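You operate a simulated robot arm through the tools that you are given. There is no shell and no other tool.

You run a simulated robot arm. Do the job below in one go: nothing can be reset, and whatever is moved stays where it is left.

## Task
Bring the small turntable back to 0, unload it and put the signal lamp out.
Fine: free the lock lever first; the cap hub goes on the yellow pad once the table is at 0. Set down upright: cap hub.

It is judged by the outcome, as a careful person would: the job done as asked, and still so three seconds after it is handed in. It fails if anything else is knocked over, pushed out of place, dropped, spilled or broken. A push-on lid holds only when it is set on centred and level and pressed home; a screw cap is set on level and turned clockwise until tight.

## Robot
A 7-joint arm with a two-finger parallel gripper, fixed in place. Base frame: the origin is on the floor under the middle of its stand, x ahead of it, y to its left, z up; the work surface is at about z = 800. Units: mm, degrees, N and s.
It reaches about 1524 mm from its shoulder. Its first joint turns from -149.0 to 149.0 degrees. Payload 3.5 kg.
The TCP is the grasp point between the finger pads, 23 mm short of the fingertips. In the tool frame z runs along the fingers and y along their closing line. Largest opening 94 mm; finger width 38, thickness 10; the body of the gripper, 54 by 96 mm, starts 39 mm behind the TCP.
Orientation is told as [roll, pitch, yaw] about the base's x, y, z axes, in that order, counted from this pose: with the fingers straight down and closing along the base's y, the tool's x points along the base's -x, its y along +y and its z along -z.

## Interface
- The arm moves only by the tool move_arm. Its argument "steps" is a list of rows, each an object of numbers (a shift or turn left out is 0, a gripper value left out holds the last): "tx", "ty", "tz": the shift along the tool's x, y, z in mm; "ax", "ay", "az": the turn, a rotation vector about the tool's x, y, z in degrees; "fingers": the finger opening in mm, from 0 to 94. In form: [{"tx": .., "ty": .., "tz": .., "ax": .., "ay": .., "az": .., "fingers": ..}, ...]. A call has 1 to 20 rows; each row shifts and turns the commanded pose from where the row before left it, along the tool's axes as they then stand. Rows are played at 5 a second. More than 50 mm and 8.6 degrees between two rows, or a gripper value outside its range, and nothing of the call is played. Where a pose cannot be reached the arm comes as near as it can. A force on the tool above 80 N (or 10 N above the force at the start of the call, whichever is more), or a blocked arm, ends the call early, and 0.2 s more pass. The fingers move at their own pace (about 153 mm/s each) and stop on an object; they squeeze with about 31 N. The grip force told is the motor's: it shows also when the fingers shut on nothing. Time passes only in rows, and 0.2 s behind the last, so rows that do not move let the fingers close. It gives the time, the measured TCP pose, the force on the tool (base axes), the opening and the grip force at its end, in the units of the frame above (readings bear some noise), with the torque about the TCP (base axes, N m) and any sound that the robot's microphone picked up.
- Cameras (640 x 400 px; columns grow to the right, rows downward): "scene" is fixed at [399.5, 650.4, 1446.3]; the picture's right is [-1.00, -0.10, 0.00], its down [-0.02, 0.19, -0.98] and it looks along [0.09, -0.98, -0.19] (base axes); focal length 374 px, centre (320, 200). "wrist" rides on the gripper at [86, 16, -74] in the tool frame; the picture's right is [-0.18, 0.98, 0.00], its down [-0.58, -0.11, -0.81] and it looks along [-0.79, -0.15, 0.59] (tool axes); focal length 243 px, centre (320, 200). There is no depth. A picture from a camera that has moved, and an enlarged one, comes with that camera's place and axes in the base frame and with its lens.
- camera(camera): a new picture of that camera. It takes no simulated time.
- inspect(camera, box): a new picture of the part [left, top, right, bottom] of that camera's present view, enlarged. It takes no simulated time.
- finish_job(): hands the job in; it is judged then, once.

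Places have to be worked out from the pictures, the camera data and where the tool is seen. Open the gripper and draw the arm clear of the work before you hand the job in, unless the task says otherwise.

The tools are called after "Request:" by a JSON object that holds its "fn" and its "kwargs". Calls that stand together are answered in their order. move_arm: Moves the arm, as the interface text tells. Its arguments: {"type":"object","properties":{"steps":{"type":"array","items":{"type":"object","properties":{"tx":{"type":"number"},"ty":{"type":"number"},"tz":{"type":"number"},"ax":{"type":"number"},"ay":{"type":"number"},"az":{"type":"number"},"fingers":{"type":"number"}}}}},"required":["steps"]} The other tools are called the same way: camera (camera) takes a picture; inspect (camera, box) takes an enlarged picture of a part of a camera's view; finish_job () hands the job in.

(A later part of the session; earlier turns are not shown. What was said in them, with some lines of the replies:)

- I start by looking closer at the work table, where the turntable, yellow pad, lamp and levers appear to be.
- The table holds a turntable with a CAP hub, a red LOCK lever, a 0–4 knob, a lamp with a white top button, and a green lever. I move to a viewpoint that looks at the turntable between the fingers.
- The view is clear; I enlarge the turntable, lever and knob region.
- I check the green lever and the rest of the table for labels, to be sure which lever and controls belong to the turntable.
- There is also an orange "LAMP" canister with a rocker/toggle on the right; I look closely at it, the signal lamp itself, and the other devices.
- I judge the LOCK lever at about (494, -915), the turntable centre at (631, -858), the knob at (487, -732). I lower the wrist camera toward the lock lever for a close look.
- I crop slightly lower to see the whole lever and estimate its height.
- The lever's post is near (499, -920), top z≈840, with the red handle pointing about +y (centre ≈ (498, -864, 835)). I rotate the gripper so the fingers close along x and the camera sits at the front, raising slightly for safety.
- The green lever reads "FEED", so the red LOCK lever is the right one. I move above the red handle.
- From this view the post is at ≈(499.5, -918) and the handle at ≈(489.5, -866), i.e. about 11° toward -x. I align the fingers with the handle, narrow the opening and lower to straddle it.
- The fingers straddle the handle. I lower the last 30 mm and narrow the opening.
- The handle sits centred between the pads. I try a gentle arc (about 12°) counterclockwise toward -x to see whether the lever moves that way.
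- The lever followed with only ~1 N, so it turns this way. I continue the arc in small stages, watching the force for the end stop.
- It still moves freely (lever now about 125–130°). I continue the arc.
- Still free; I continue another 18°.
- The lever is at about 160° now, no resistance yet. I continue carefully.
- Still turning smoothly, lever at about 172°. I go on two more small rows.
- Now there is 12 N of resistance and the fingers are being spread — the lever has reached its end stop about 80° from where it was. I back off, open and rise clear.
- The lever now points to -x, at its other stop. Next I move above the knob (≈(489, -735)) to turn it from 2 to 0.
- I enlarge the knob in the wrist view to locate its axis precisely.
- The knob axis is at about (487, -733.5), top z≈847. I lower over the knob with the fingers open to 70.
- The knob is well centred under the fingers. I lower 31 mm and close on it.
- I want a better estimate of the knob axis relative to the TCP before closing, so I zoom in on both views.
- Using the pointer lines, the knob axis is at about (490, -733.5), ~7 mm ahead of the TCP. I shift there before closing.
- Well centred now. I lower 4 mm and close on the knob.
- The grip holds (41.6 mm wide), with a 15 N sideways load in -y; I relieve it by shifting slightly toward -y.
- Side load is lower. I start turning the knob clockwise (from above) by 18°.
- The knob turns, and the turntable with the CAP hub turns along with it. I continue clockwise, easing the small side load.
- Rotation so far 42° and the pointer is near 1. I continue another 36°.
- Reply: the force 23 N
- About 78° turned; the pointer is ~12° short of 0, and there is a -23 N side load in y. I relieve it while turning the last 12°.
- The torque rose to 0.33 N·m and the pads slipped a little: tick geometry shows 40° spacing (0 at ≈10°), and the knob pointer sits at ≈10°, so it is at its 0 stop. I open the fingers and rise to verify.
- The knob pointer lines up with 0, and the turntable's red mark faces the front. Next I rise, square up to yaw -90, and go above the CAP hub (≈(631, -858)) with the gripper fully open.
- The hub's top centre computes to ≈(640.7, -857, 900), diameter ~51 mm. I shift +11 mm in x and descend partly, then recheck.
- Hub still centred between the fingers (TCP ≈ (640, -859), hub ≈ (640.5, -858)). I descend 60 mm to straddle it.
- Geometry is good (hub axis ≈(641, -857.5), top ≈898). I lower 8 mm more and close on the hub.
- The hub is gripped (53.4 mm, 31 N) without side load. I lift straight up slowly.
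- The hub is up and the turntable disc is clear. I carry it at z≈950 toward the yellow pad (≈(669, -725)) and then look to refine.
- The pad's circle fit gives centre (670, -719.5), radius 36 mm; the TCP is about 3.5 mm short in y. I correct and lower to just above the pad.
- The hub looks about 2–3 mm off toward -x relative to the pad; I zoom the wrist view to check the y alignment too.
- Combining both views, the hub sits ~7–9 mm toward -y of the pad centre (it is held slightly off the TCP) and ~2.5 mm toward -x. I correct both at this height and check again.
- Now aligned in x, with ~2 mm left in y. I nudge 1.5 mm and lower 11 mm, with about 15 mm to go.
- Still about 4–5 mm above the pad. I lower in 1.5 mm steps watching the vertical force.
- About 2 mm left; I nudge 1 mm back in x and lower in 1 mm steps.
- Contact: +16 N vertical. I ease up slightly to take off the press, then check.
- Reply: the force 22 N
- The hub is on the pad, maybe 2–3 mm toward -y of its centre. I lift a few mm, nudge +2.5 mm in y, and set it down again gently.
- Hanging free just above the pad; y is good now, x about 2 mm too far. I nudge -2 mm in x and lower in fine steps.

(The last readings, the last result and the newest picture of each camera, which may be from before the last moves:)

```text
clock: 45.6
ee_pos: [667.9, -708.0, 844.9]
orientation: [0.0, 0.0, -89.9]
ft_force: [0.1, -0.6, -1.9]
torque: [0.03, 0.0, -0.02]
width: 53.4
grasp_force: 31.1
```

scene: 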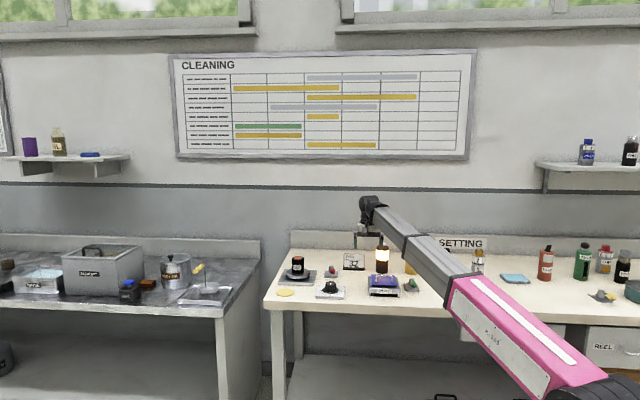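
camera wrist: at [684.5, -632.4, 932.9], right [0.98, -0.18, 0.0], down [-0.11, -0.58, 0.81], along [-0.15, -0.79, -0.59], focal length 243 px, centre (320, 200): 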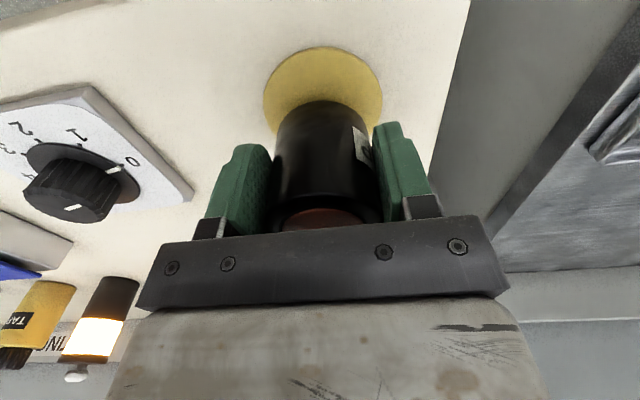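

Barely any contact yet (-1.9 N). I lower a little further.

Request:
{"fn": "move_arm", "kwargs": {"steps": [{"tz": 0.6}, {}]}}

Request:
{"fn": "inspect", "kwargs": {"camera": "scene", "box": [280, 268, 310, 300]}}

```text
clock: 46.2
ee_pos: [669.0, -708.3, 843.2]
orientation: [0.0, 0.0, -90.0]
ft_force: [2.8, -0.2, 4.5]
torque: [0.07, -0.12, 0.01]
width: 53.5
grasp_force: 31.2
```

```text
12.50 times, centred on (295, 284) of scene
camera zoom: at [399.5, 650.4, 1446.3], right [-1.0, -0.1, 0.0], down [-0.02, 0.19, -0.98], along [0.09, -0.98, -0.19], focal length 4675 px, centre (632, -850)
```

zoom: 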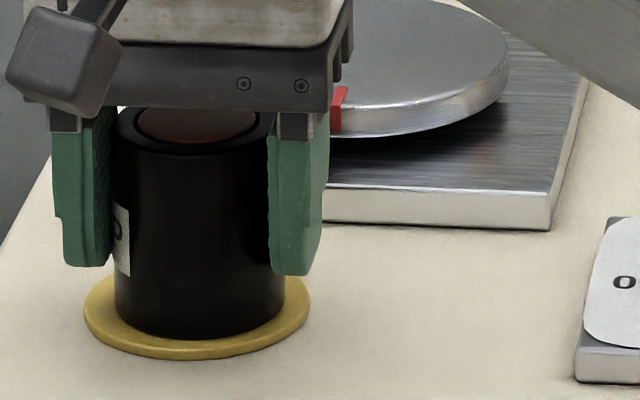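

Light contact (4.5 N), hub centred on the pad. I open the fingers and rise straight up.

Request:
{"fn": "move_arm", "kwargs": {"steps": [{"fingers": 58}, {"fingers": 70}, {"fingers": 94}, {}, {"tz": -20}, {"tz": -30}, {"tz": -40}, {"tz": -40}, {}]}}

Request:
{"fn": "inspect", "kwargs": {"camera": "scene", "box": [265, 240, 345, 305]}}

Request:
{"fn": "camera", "kwargs": {"camera": "wrist"}}

```text
clock: 48.2
ee_pos: [667.8, -709.5, 976.1]
orientation: [0.0, 0.1, -90.0]
ft_force: [-0.1, 0.2, 0.3]
torque: [0.01, -0.03, 0.0]
width: 93.8
grasp_force: 0.0
```

```text
6.15 times, centred on (305, 272) of scene
camera zoom: at [399.5, 650.4, 1446.3], right [-1.0, -0.1, 0.0], down [-0.02, 0.19, -0.98], along [0.09, -0.98, -0.19], focal length 2301 px, centre (412, -246)
```

zoom: 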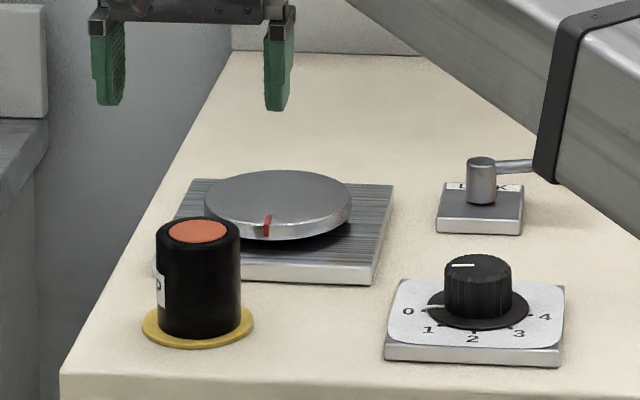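

```text
taken
camera wrist: at [683.6, -621.6, 1049.6], right [0.98, -0.18, 0.0], down [-0.11, -0.58, 0.81], along [-0.15, -0.79, -0.59], focal length 243 px, centre (320, 200)
```

wrist: 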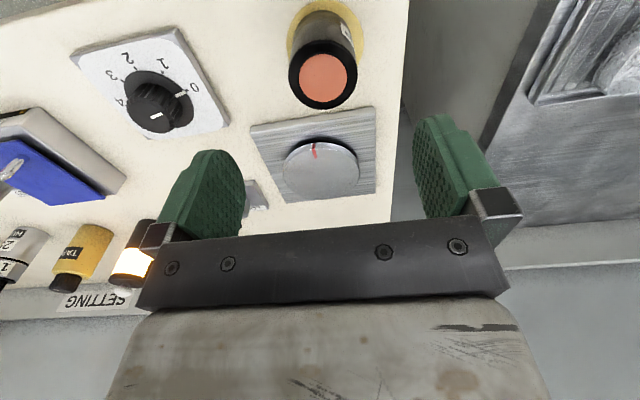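

The hub stands upright on the pad and stayed put. Now I raise and go over to the signal lamp (≈(262, -999)) to locate its white top button.

Request:
{"fn": "move_arm", "kwargs": {"steps": [{"tz": -42}, {"tz": -42}, {"tx": -24, "ty": -36.5}, {"tx": -24, "ty": -36.5}, {"tx": -24, "ty": -36.5}, {"tx": -24, "ty": -36.5}, {"tx": -24, "ty": -36.5}, {"tx": -24, "ty": -36.5}, {"tx": -24, "ty": -36.5}, {"tx": -24, "ty": -36.5}, {"tx": -24, "ty": -36.5}, {"tx": -24, "ty": -36.5}, {"tx": -24, "ty": -36.5}, {}, {}]}}

Request:
{"fn": "camera", "kwargs": {"camera": "wrist"}}

Request:
{"fn": "camera", "kwargs": {"camera": "scene"}}

```text
clock: 51.4
ee_pos: [265.3, -973.9, 1064.2]
orientation: [-0.1, 0.0, -90.0]
ft_force: [0.4, 0.4, -0.2]
torque: [0.05, -0.03, 0.0]
width: 94.2
grasp_force: 0.1
```

```text
taken
camera wrist: at [281.0, -886.3, 1137.1], right [0.98, -0.18, 0.0], down [-0.11, -0.58, 0.81], along [-0.15, -0.79, -0.59], focal length 243 px, centre (320, 200)
```

wrist: 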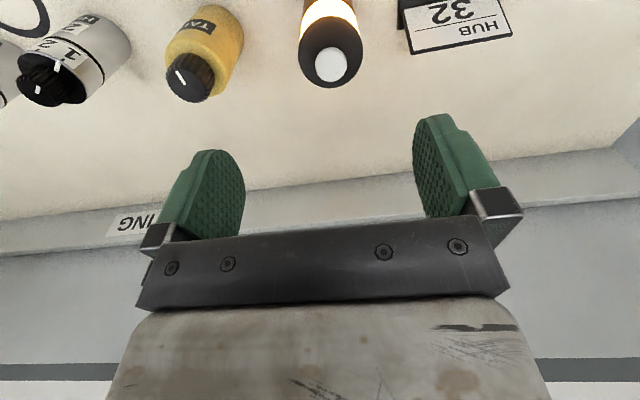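

```text
taken
```

scene: 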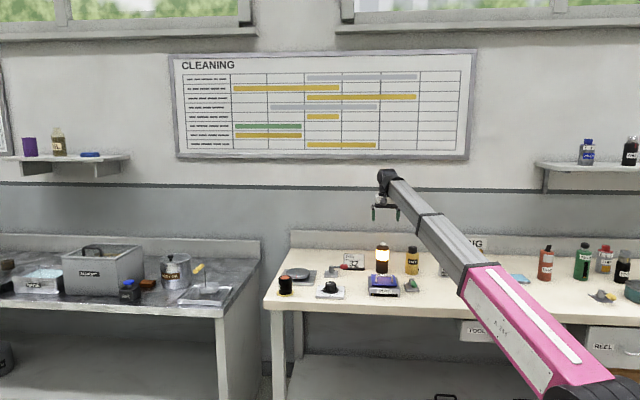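

The button computes to ≈(272, -983, ~932). I shift over it and come down partway to refine.

Request:
{"fn": "move_arm", "kwargs": {"steps": [{"tx": -9, "ty": 7}, {"tz": 20}, {"tz": 20}, {}, {}]}}

Request:
{"fn": "camera", "kwargs": {"camera": "wrist"}}

Request:
{"fn": "inspect", "kwargs": {"camera": "wrist", "box": [270, 50, 370, 150]}}

Request:
{"fn": "inspect", "kwargs": {"camera": "scene", "box": [360, 220, 410, 280]}}

```text
clock: 52.6
ee_pos: [273.6, -981.8, 1020.0]
orientation: [0.0, 0.0, -90.0]
ft_force: [-0.8, -0.6, 1.1]
torque: [-0.01, 0.01, 0.02]
width: 94.0
grasp_force: 0.1
```

```text
taken
camera wrist: at [289.2, -894.6, 1093.9], right [0.98, -0.18, 0.0], down [-0.11, -0.58, 0.81], along [-0.15, -0.79, -0.59], focal length 243 px, centre (320, 200)
```

wrist: 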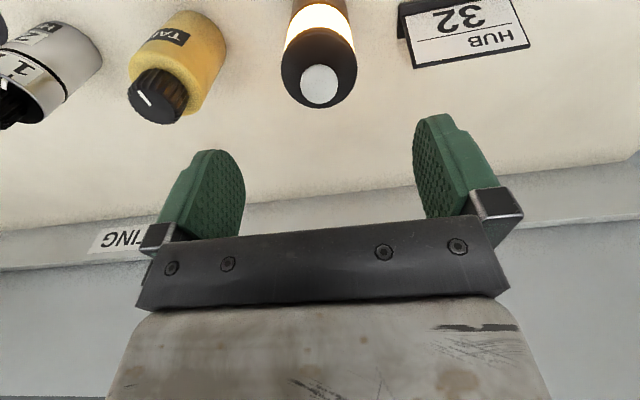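

```text
4.00 times, centred on (320, 100) of wrist
camera zoom: at [289.2, -894.6, 1093.9], right [0.98, -0.18, 0.0], down [-0.11, -0.58, 0.81], along [-0.15, -0.79, -0.59], focal length 970 px, centre (320, 600)
```

zoom: 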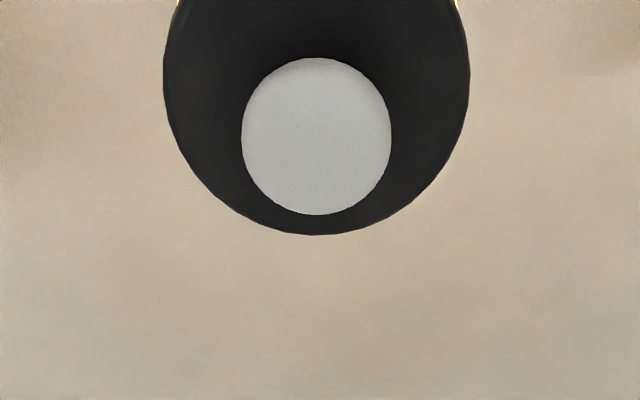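

```text
6.67 times, centred on (385, 250) of scene
camera zoom: at [399.5, 650.4, 1446.3], right [-1.0, -0.1, 0.0], down [-0.02, 0.19, -0.98], along [0.09, -0.98, -0.19], focal length 2493 px, centre (-113, -133)
```

zoom: 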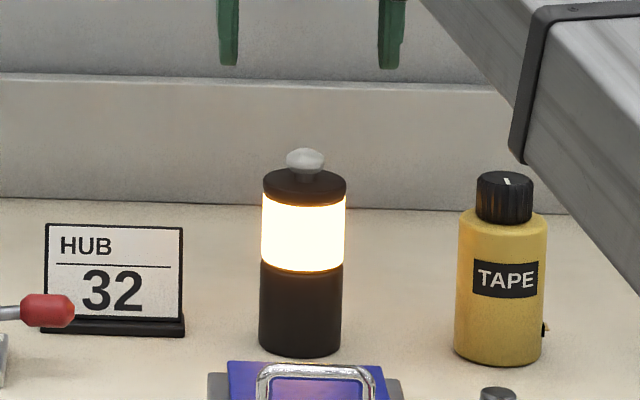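

Button ≈(273, -981.5), top ≈935, diameter 26 mm — right under the TCP. I close the fingers and descend to about 20 mm above it.

Request:
{"fn": "move_arm", "kwargs": {"steps": [{"fingers": 0}, {}, {}, {"tz": 20}, {"tz": 20}, {}, {}]}}

Request:
{"fn": "inspect", "kwargs": {"camera": "scene", "box": [360, 230, 410, 280]}}

Request:
{"fn": "camera", "kwargs": {"camera": "wrist"}}

```text
clock: 54.2
ee_pos: [273.8, -981.1, 978.8]
orientation: [-0.1, -0.1, -90.0]
ft_force: [0.8, 0.2, 0.6]
torque: [-0.02, -0.01, 0.0]
width: 0.0
grasp_force: 30.9
```

```text
8.00 times, centred on (385, 255) of scene
camera zoom: at [399.5, 650.4, 1446.3], right [-1.0, -0.1, 0.0], down [-0.02, 0.19, -0.98], along [0.09, -0.98, -0.19], focal length 2992 px, centre (-200, -240)
```

zoom: 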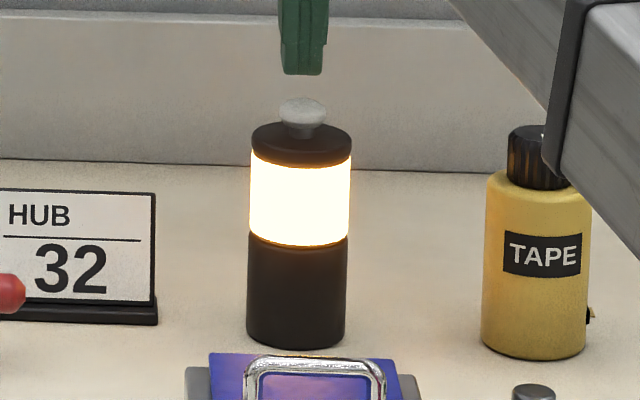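

```text
taken
camera wrist: at [290.2, -893.9, 1051.3], right [0.98, -0.18, 0.0], down [-0.11, -0.58, 0.81], along [-0.15, -0.79, -0.59], focal length 243 px, centre (320, 200)
```

wrist: 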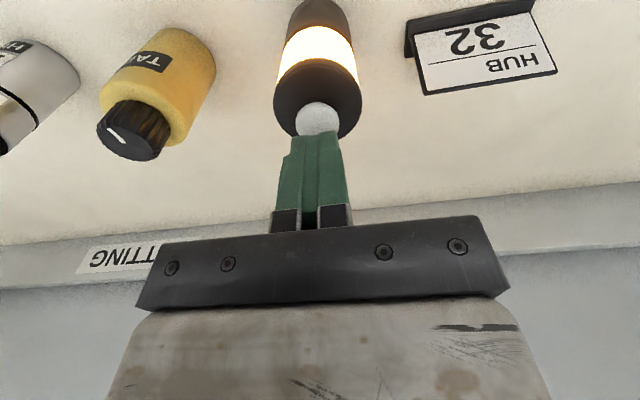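

Aligned; the gap is ~13 mm. I descend 10 mm then proceed in small steps with the force in view.

Request:
{"fn": "move_arm", "kwargs": {"steps": [{"tz": 4}, {"tz": 4}, {"tz": 2}, {}]}}

Request:
{"fn": "inspect", "kwargs": {"camera": "scene", "box": [360, 230, 410, 280]}}

```text
clock: 55.2
ee_pos: [275.9, -981.2, 967.4]
orientation: [0.1, 0.0, -89.9]
ft_force: [0.0, 1.3, 0.7]
torque: [-0.02, 0.01, -0.02]
width: 0.0
grasp_force: 31.2
```

```text
8.00 times, centred on (385, 255) of scene
camera zoom: at [399.5, 650.4, 1446.3], right [-1.0, -0.1, 0.0], down [-0.02, 0.19, -0.98], along [0.09, -0.98, -0.19], focal length 2992 px, centre (-200, -240)
```

zoom: 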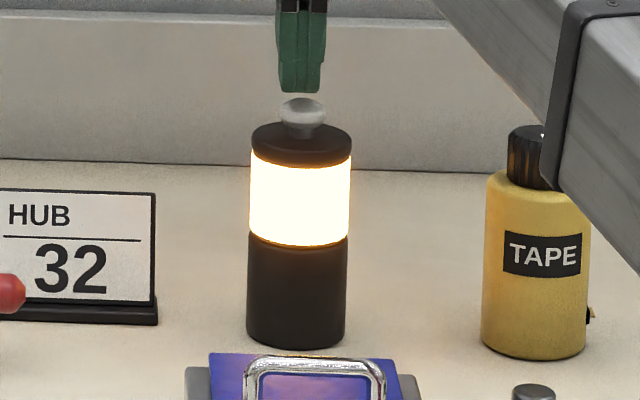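

About 3–5 mm to go. I lower 4 mm in 2 mm steps.

Request:
{"fn": "move_arm", "kwargs": {"steps": [{"tz": 2}, {"tz": 2}, {}]}}

Request:
{"fn": "inspect", "kwargs": {"camera": "scene", "box": [360, 230, 410, 280]}}

```text
clock: 56.0
ee_pos: [274.9, -981.2, 965.5]
orientation: [-0.1, 0.1, -90.1]
ft_force: [0.3, -0.2, 1.0]
torque: [0.01, 0.02, 0.0]
width: 0.0
grasp_force: 31.4
```

```text
8.00 times, centred on (385, 255) of scene
camera zoom: at [399.5, 650.4, 1446.3], right [-1.0, -0.1, 0.0], down [-0.02, 0.19, -0.98], along [0.09, -0.98, -0.19], focal length 2992 px, centre (-200, -240)
```

zoom: 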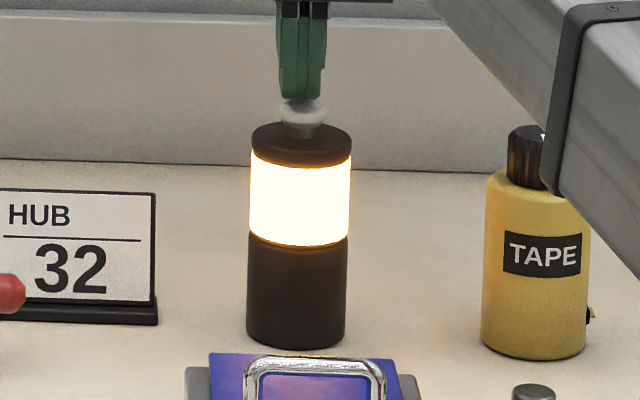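

No contact force yet. I continue with 2 mm steps.

Request:
{"fn": "move_arm", "kwargs": {"steps": [{"tz": 2}, {"tz": 2}, {}]}}

Request:
{"fn": "inspect", "kwargs": {"camera": "scene", "box": [360, 230, 410, 280]}}

```text
clock: 56.8
ee_pos: [273.9, -979.2, 959.5]
orientation: [0.1, -0.1, -89.9]
ft_force: [0.6, 0.1, 0.5]
torque: [-0.01, -0.02, -0.01]
width: 0.1
grasp_force: 31.1
```

```text
8.00 times, centred on (385, 255) of scene
camera zoom: at [399.5, 650.4, 1446.3], right [-1.0, -0.1, 0.0], down [-0.02, 0.19, -0.98], along [0.09, -0.98, -0.19], focal length 2992 px, centre (-200, -240)
```

zoom: 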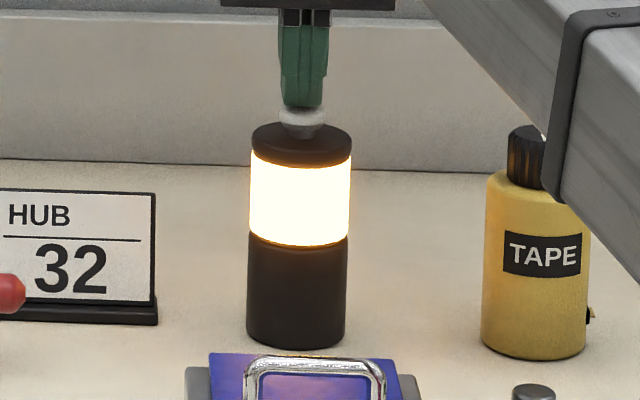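

Very near contact (tip ≈936). Another 2–3 mm.

Request:
{"fn": "move_arm", "kwargs": {"steps": [{"tz": 1.5}, {"tz": 1.5}, {}]}}

Request:
{"fn": "inspect", "kwargs": {"camera": "scene", "box": [360, 230, 410, 280]}}

```text
clock: 57.6
ee_pos: [274.0, -982.1, 957.4]
orientation: [0.0, 0.0, -90.0]
ft_force: [-0.8, 0.1, 1.8]
torque: [-0.01, 0.02, 0.0]
width: 0.0
grasp_force: 30.8
```

```text
8.00 times, centred on (385, 255) of scene
camera zoom: at [399.5, 650.4, 1446.3], right [-1.0, -0.1, 0.0], down [-0.02, 0.19, -0.98], along [0.09, -0.98, -0.19], focal length 2992 px, centre (-200, -240)
```

zoom: 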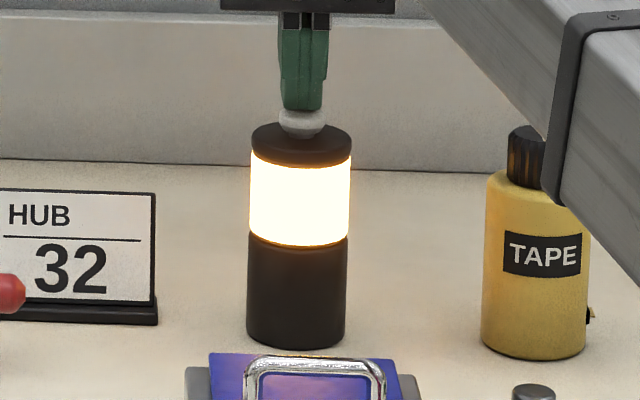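

A first 1.8 N of contact: the button begins to move. I press on in small steps.

Request:
{"fn": "move_arm", "kwargs": {"steps": [{"tz": 1}, {"tz": 1}, {}]}}

Request:
{"fn": "inspect", "kwargs": {"camera": "scene", "box": [360, 230, 410, 280]}}

```text
clock: 58.4
ee_pos: [275.0, -981.9, 955.6]
orientation: [0.0, 0.0, -90.0]
ft_force: [-0.9, -0.5, 2.6]
torque: [-0.01, 0.06, -0.02]
width: 0.0
grasp_force: 30.8
heard: click
```

```text
8.00 times, centred on (385, 255) of scene
camera zoom: at [399.5, 650.4, 1446.3], right [-1.0, -0.1, 0.0], down [-0.02, 0.19, -0.98], along [0.09, -0.98, -0.19], focal length 2992 px, centre (-200, -240)
```

zoom: 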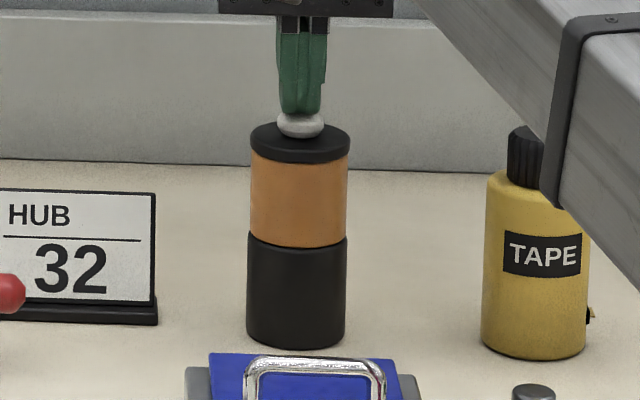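

A click was heard and the lamp is out. I rise straight up and clear of the work, then check everything.

Request:
{"fn": "move_arm", "kwargs": {"steps": [{"tz": -10}, {"tz": -30}, {"tz": -45}, {"tz": -45}, {"fingers": 94}, {"tz": -40}, {}, {}]}}

Request:
{"fn": "camera", "kwargs": {"camera": "scene"}}

Request:
{"fn": "inspect", "kwargs": {"camera": "scene", "box": [260, 235, 430, 305]}}

Request:
{"fn": "inspect", "kwargs": {"camera": "scene", "box": [315, 268, 350, 300]}}

```text
clock: 60.2
ee_pos: [273.8, -986.5, 1124.6]
orientation: [0.1, 0.0, -90.0]
ft_force: [-0.2, 0.2, 0.8]
torque: [0.03, 0.01, -0.01]
width: 93.8
grasp_force: 0.0
```

```text
taken
```

scene: 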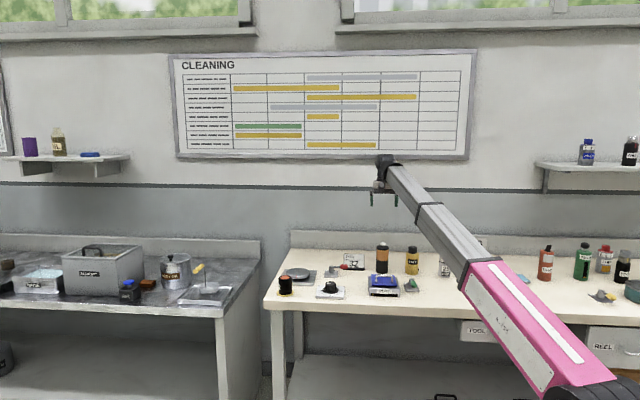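

```text
3.76 times, centred on (345, 270) of scene
camera zoom: at [399.5, 650.4, 1446.3], right [-1.0, -0.1, 0.0], down [-0.02, 0.19, -0.98], along [0.09, -0.98, -0.19], focal length 1408 px, centre (226, -64)
```

zoom: 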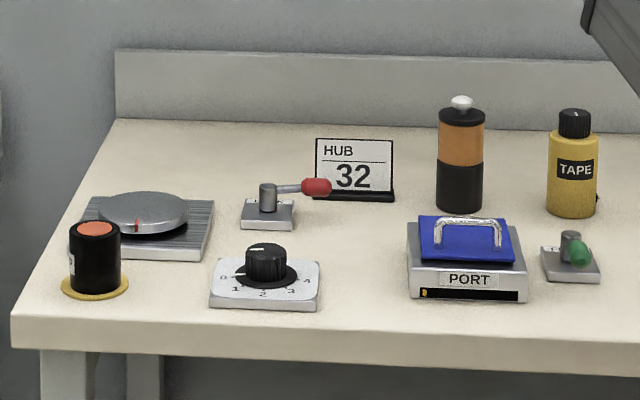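

```text
12.50 times, centred on (332, 284) of scene
camera zoom: at [399.5, 650.4, 1446.3], right [-1.0, -0.1, 0.0], down [-0.02, 0.19, -0.98], along [0.09, -0.98, -0.19], focal length 4675 px, centre (164, -850)
```

zoom: 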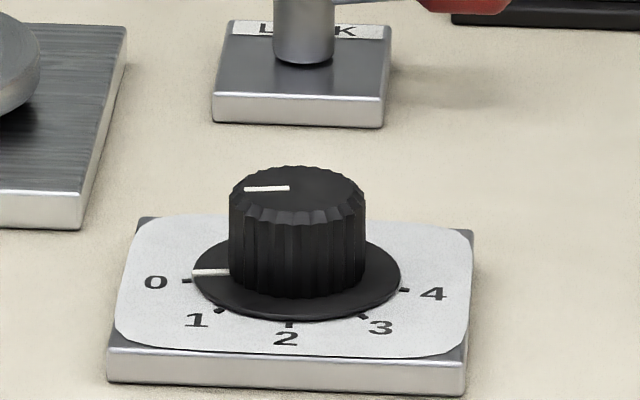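

Everything reads as asked:
- The lock lever is free.
- The knob and turntable are at 0.
- The cap hub is upright on the yellow pad.
- The lamp is out.
- The gripper is open and well above the work, with nothing else disturbed.

I hand the job in.

Request:
{"fn": "finish_job", "kwargs": {}}

```text
The job is handed in.
```

The job is done and handed in; I have not seen the judging result.

- **Lock lever:** I freed the red LOCK lever first. It turned about 80° and came to a stop.
- **Turntable:** I turned the knob from 2 back to 0, where it reached its end stop. The turntable followed, and the pointer lines up with the 0 mark.
- **Cap hub:** It stands upright on the yellow pad, within a few millimetres of its centre. It went there only after the table was at 0.
- **Signal lamp:** One press on its top button put it out with a click. It was still out in the last picture before I handed in.

In the last pictures nothing else looked moved or knocked over. The gripper is open and about 190 mm above the lamp.
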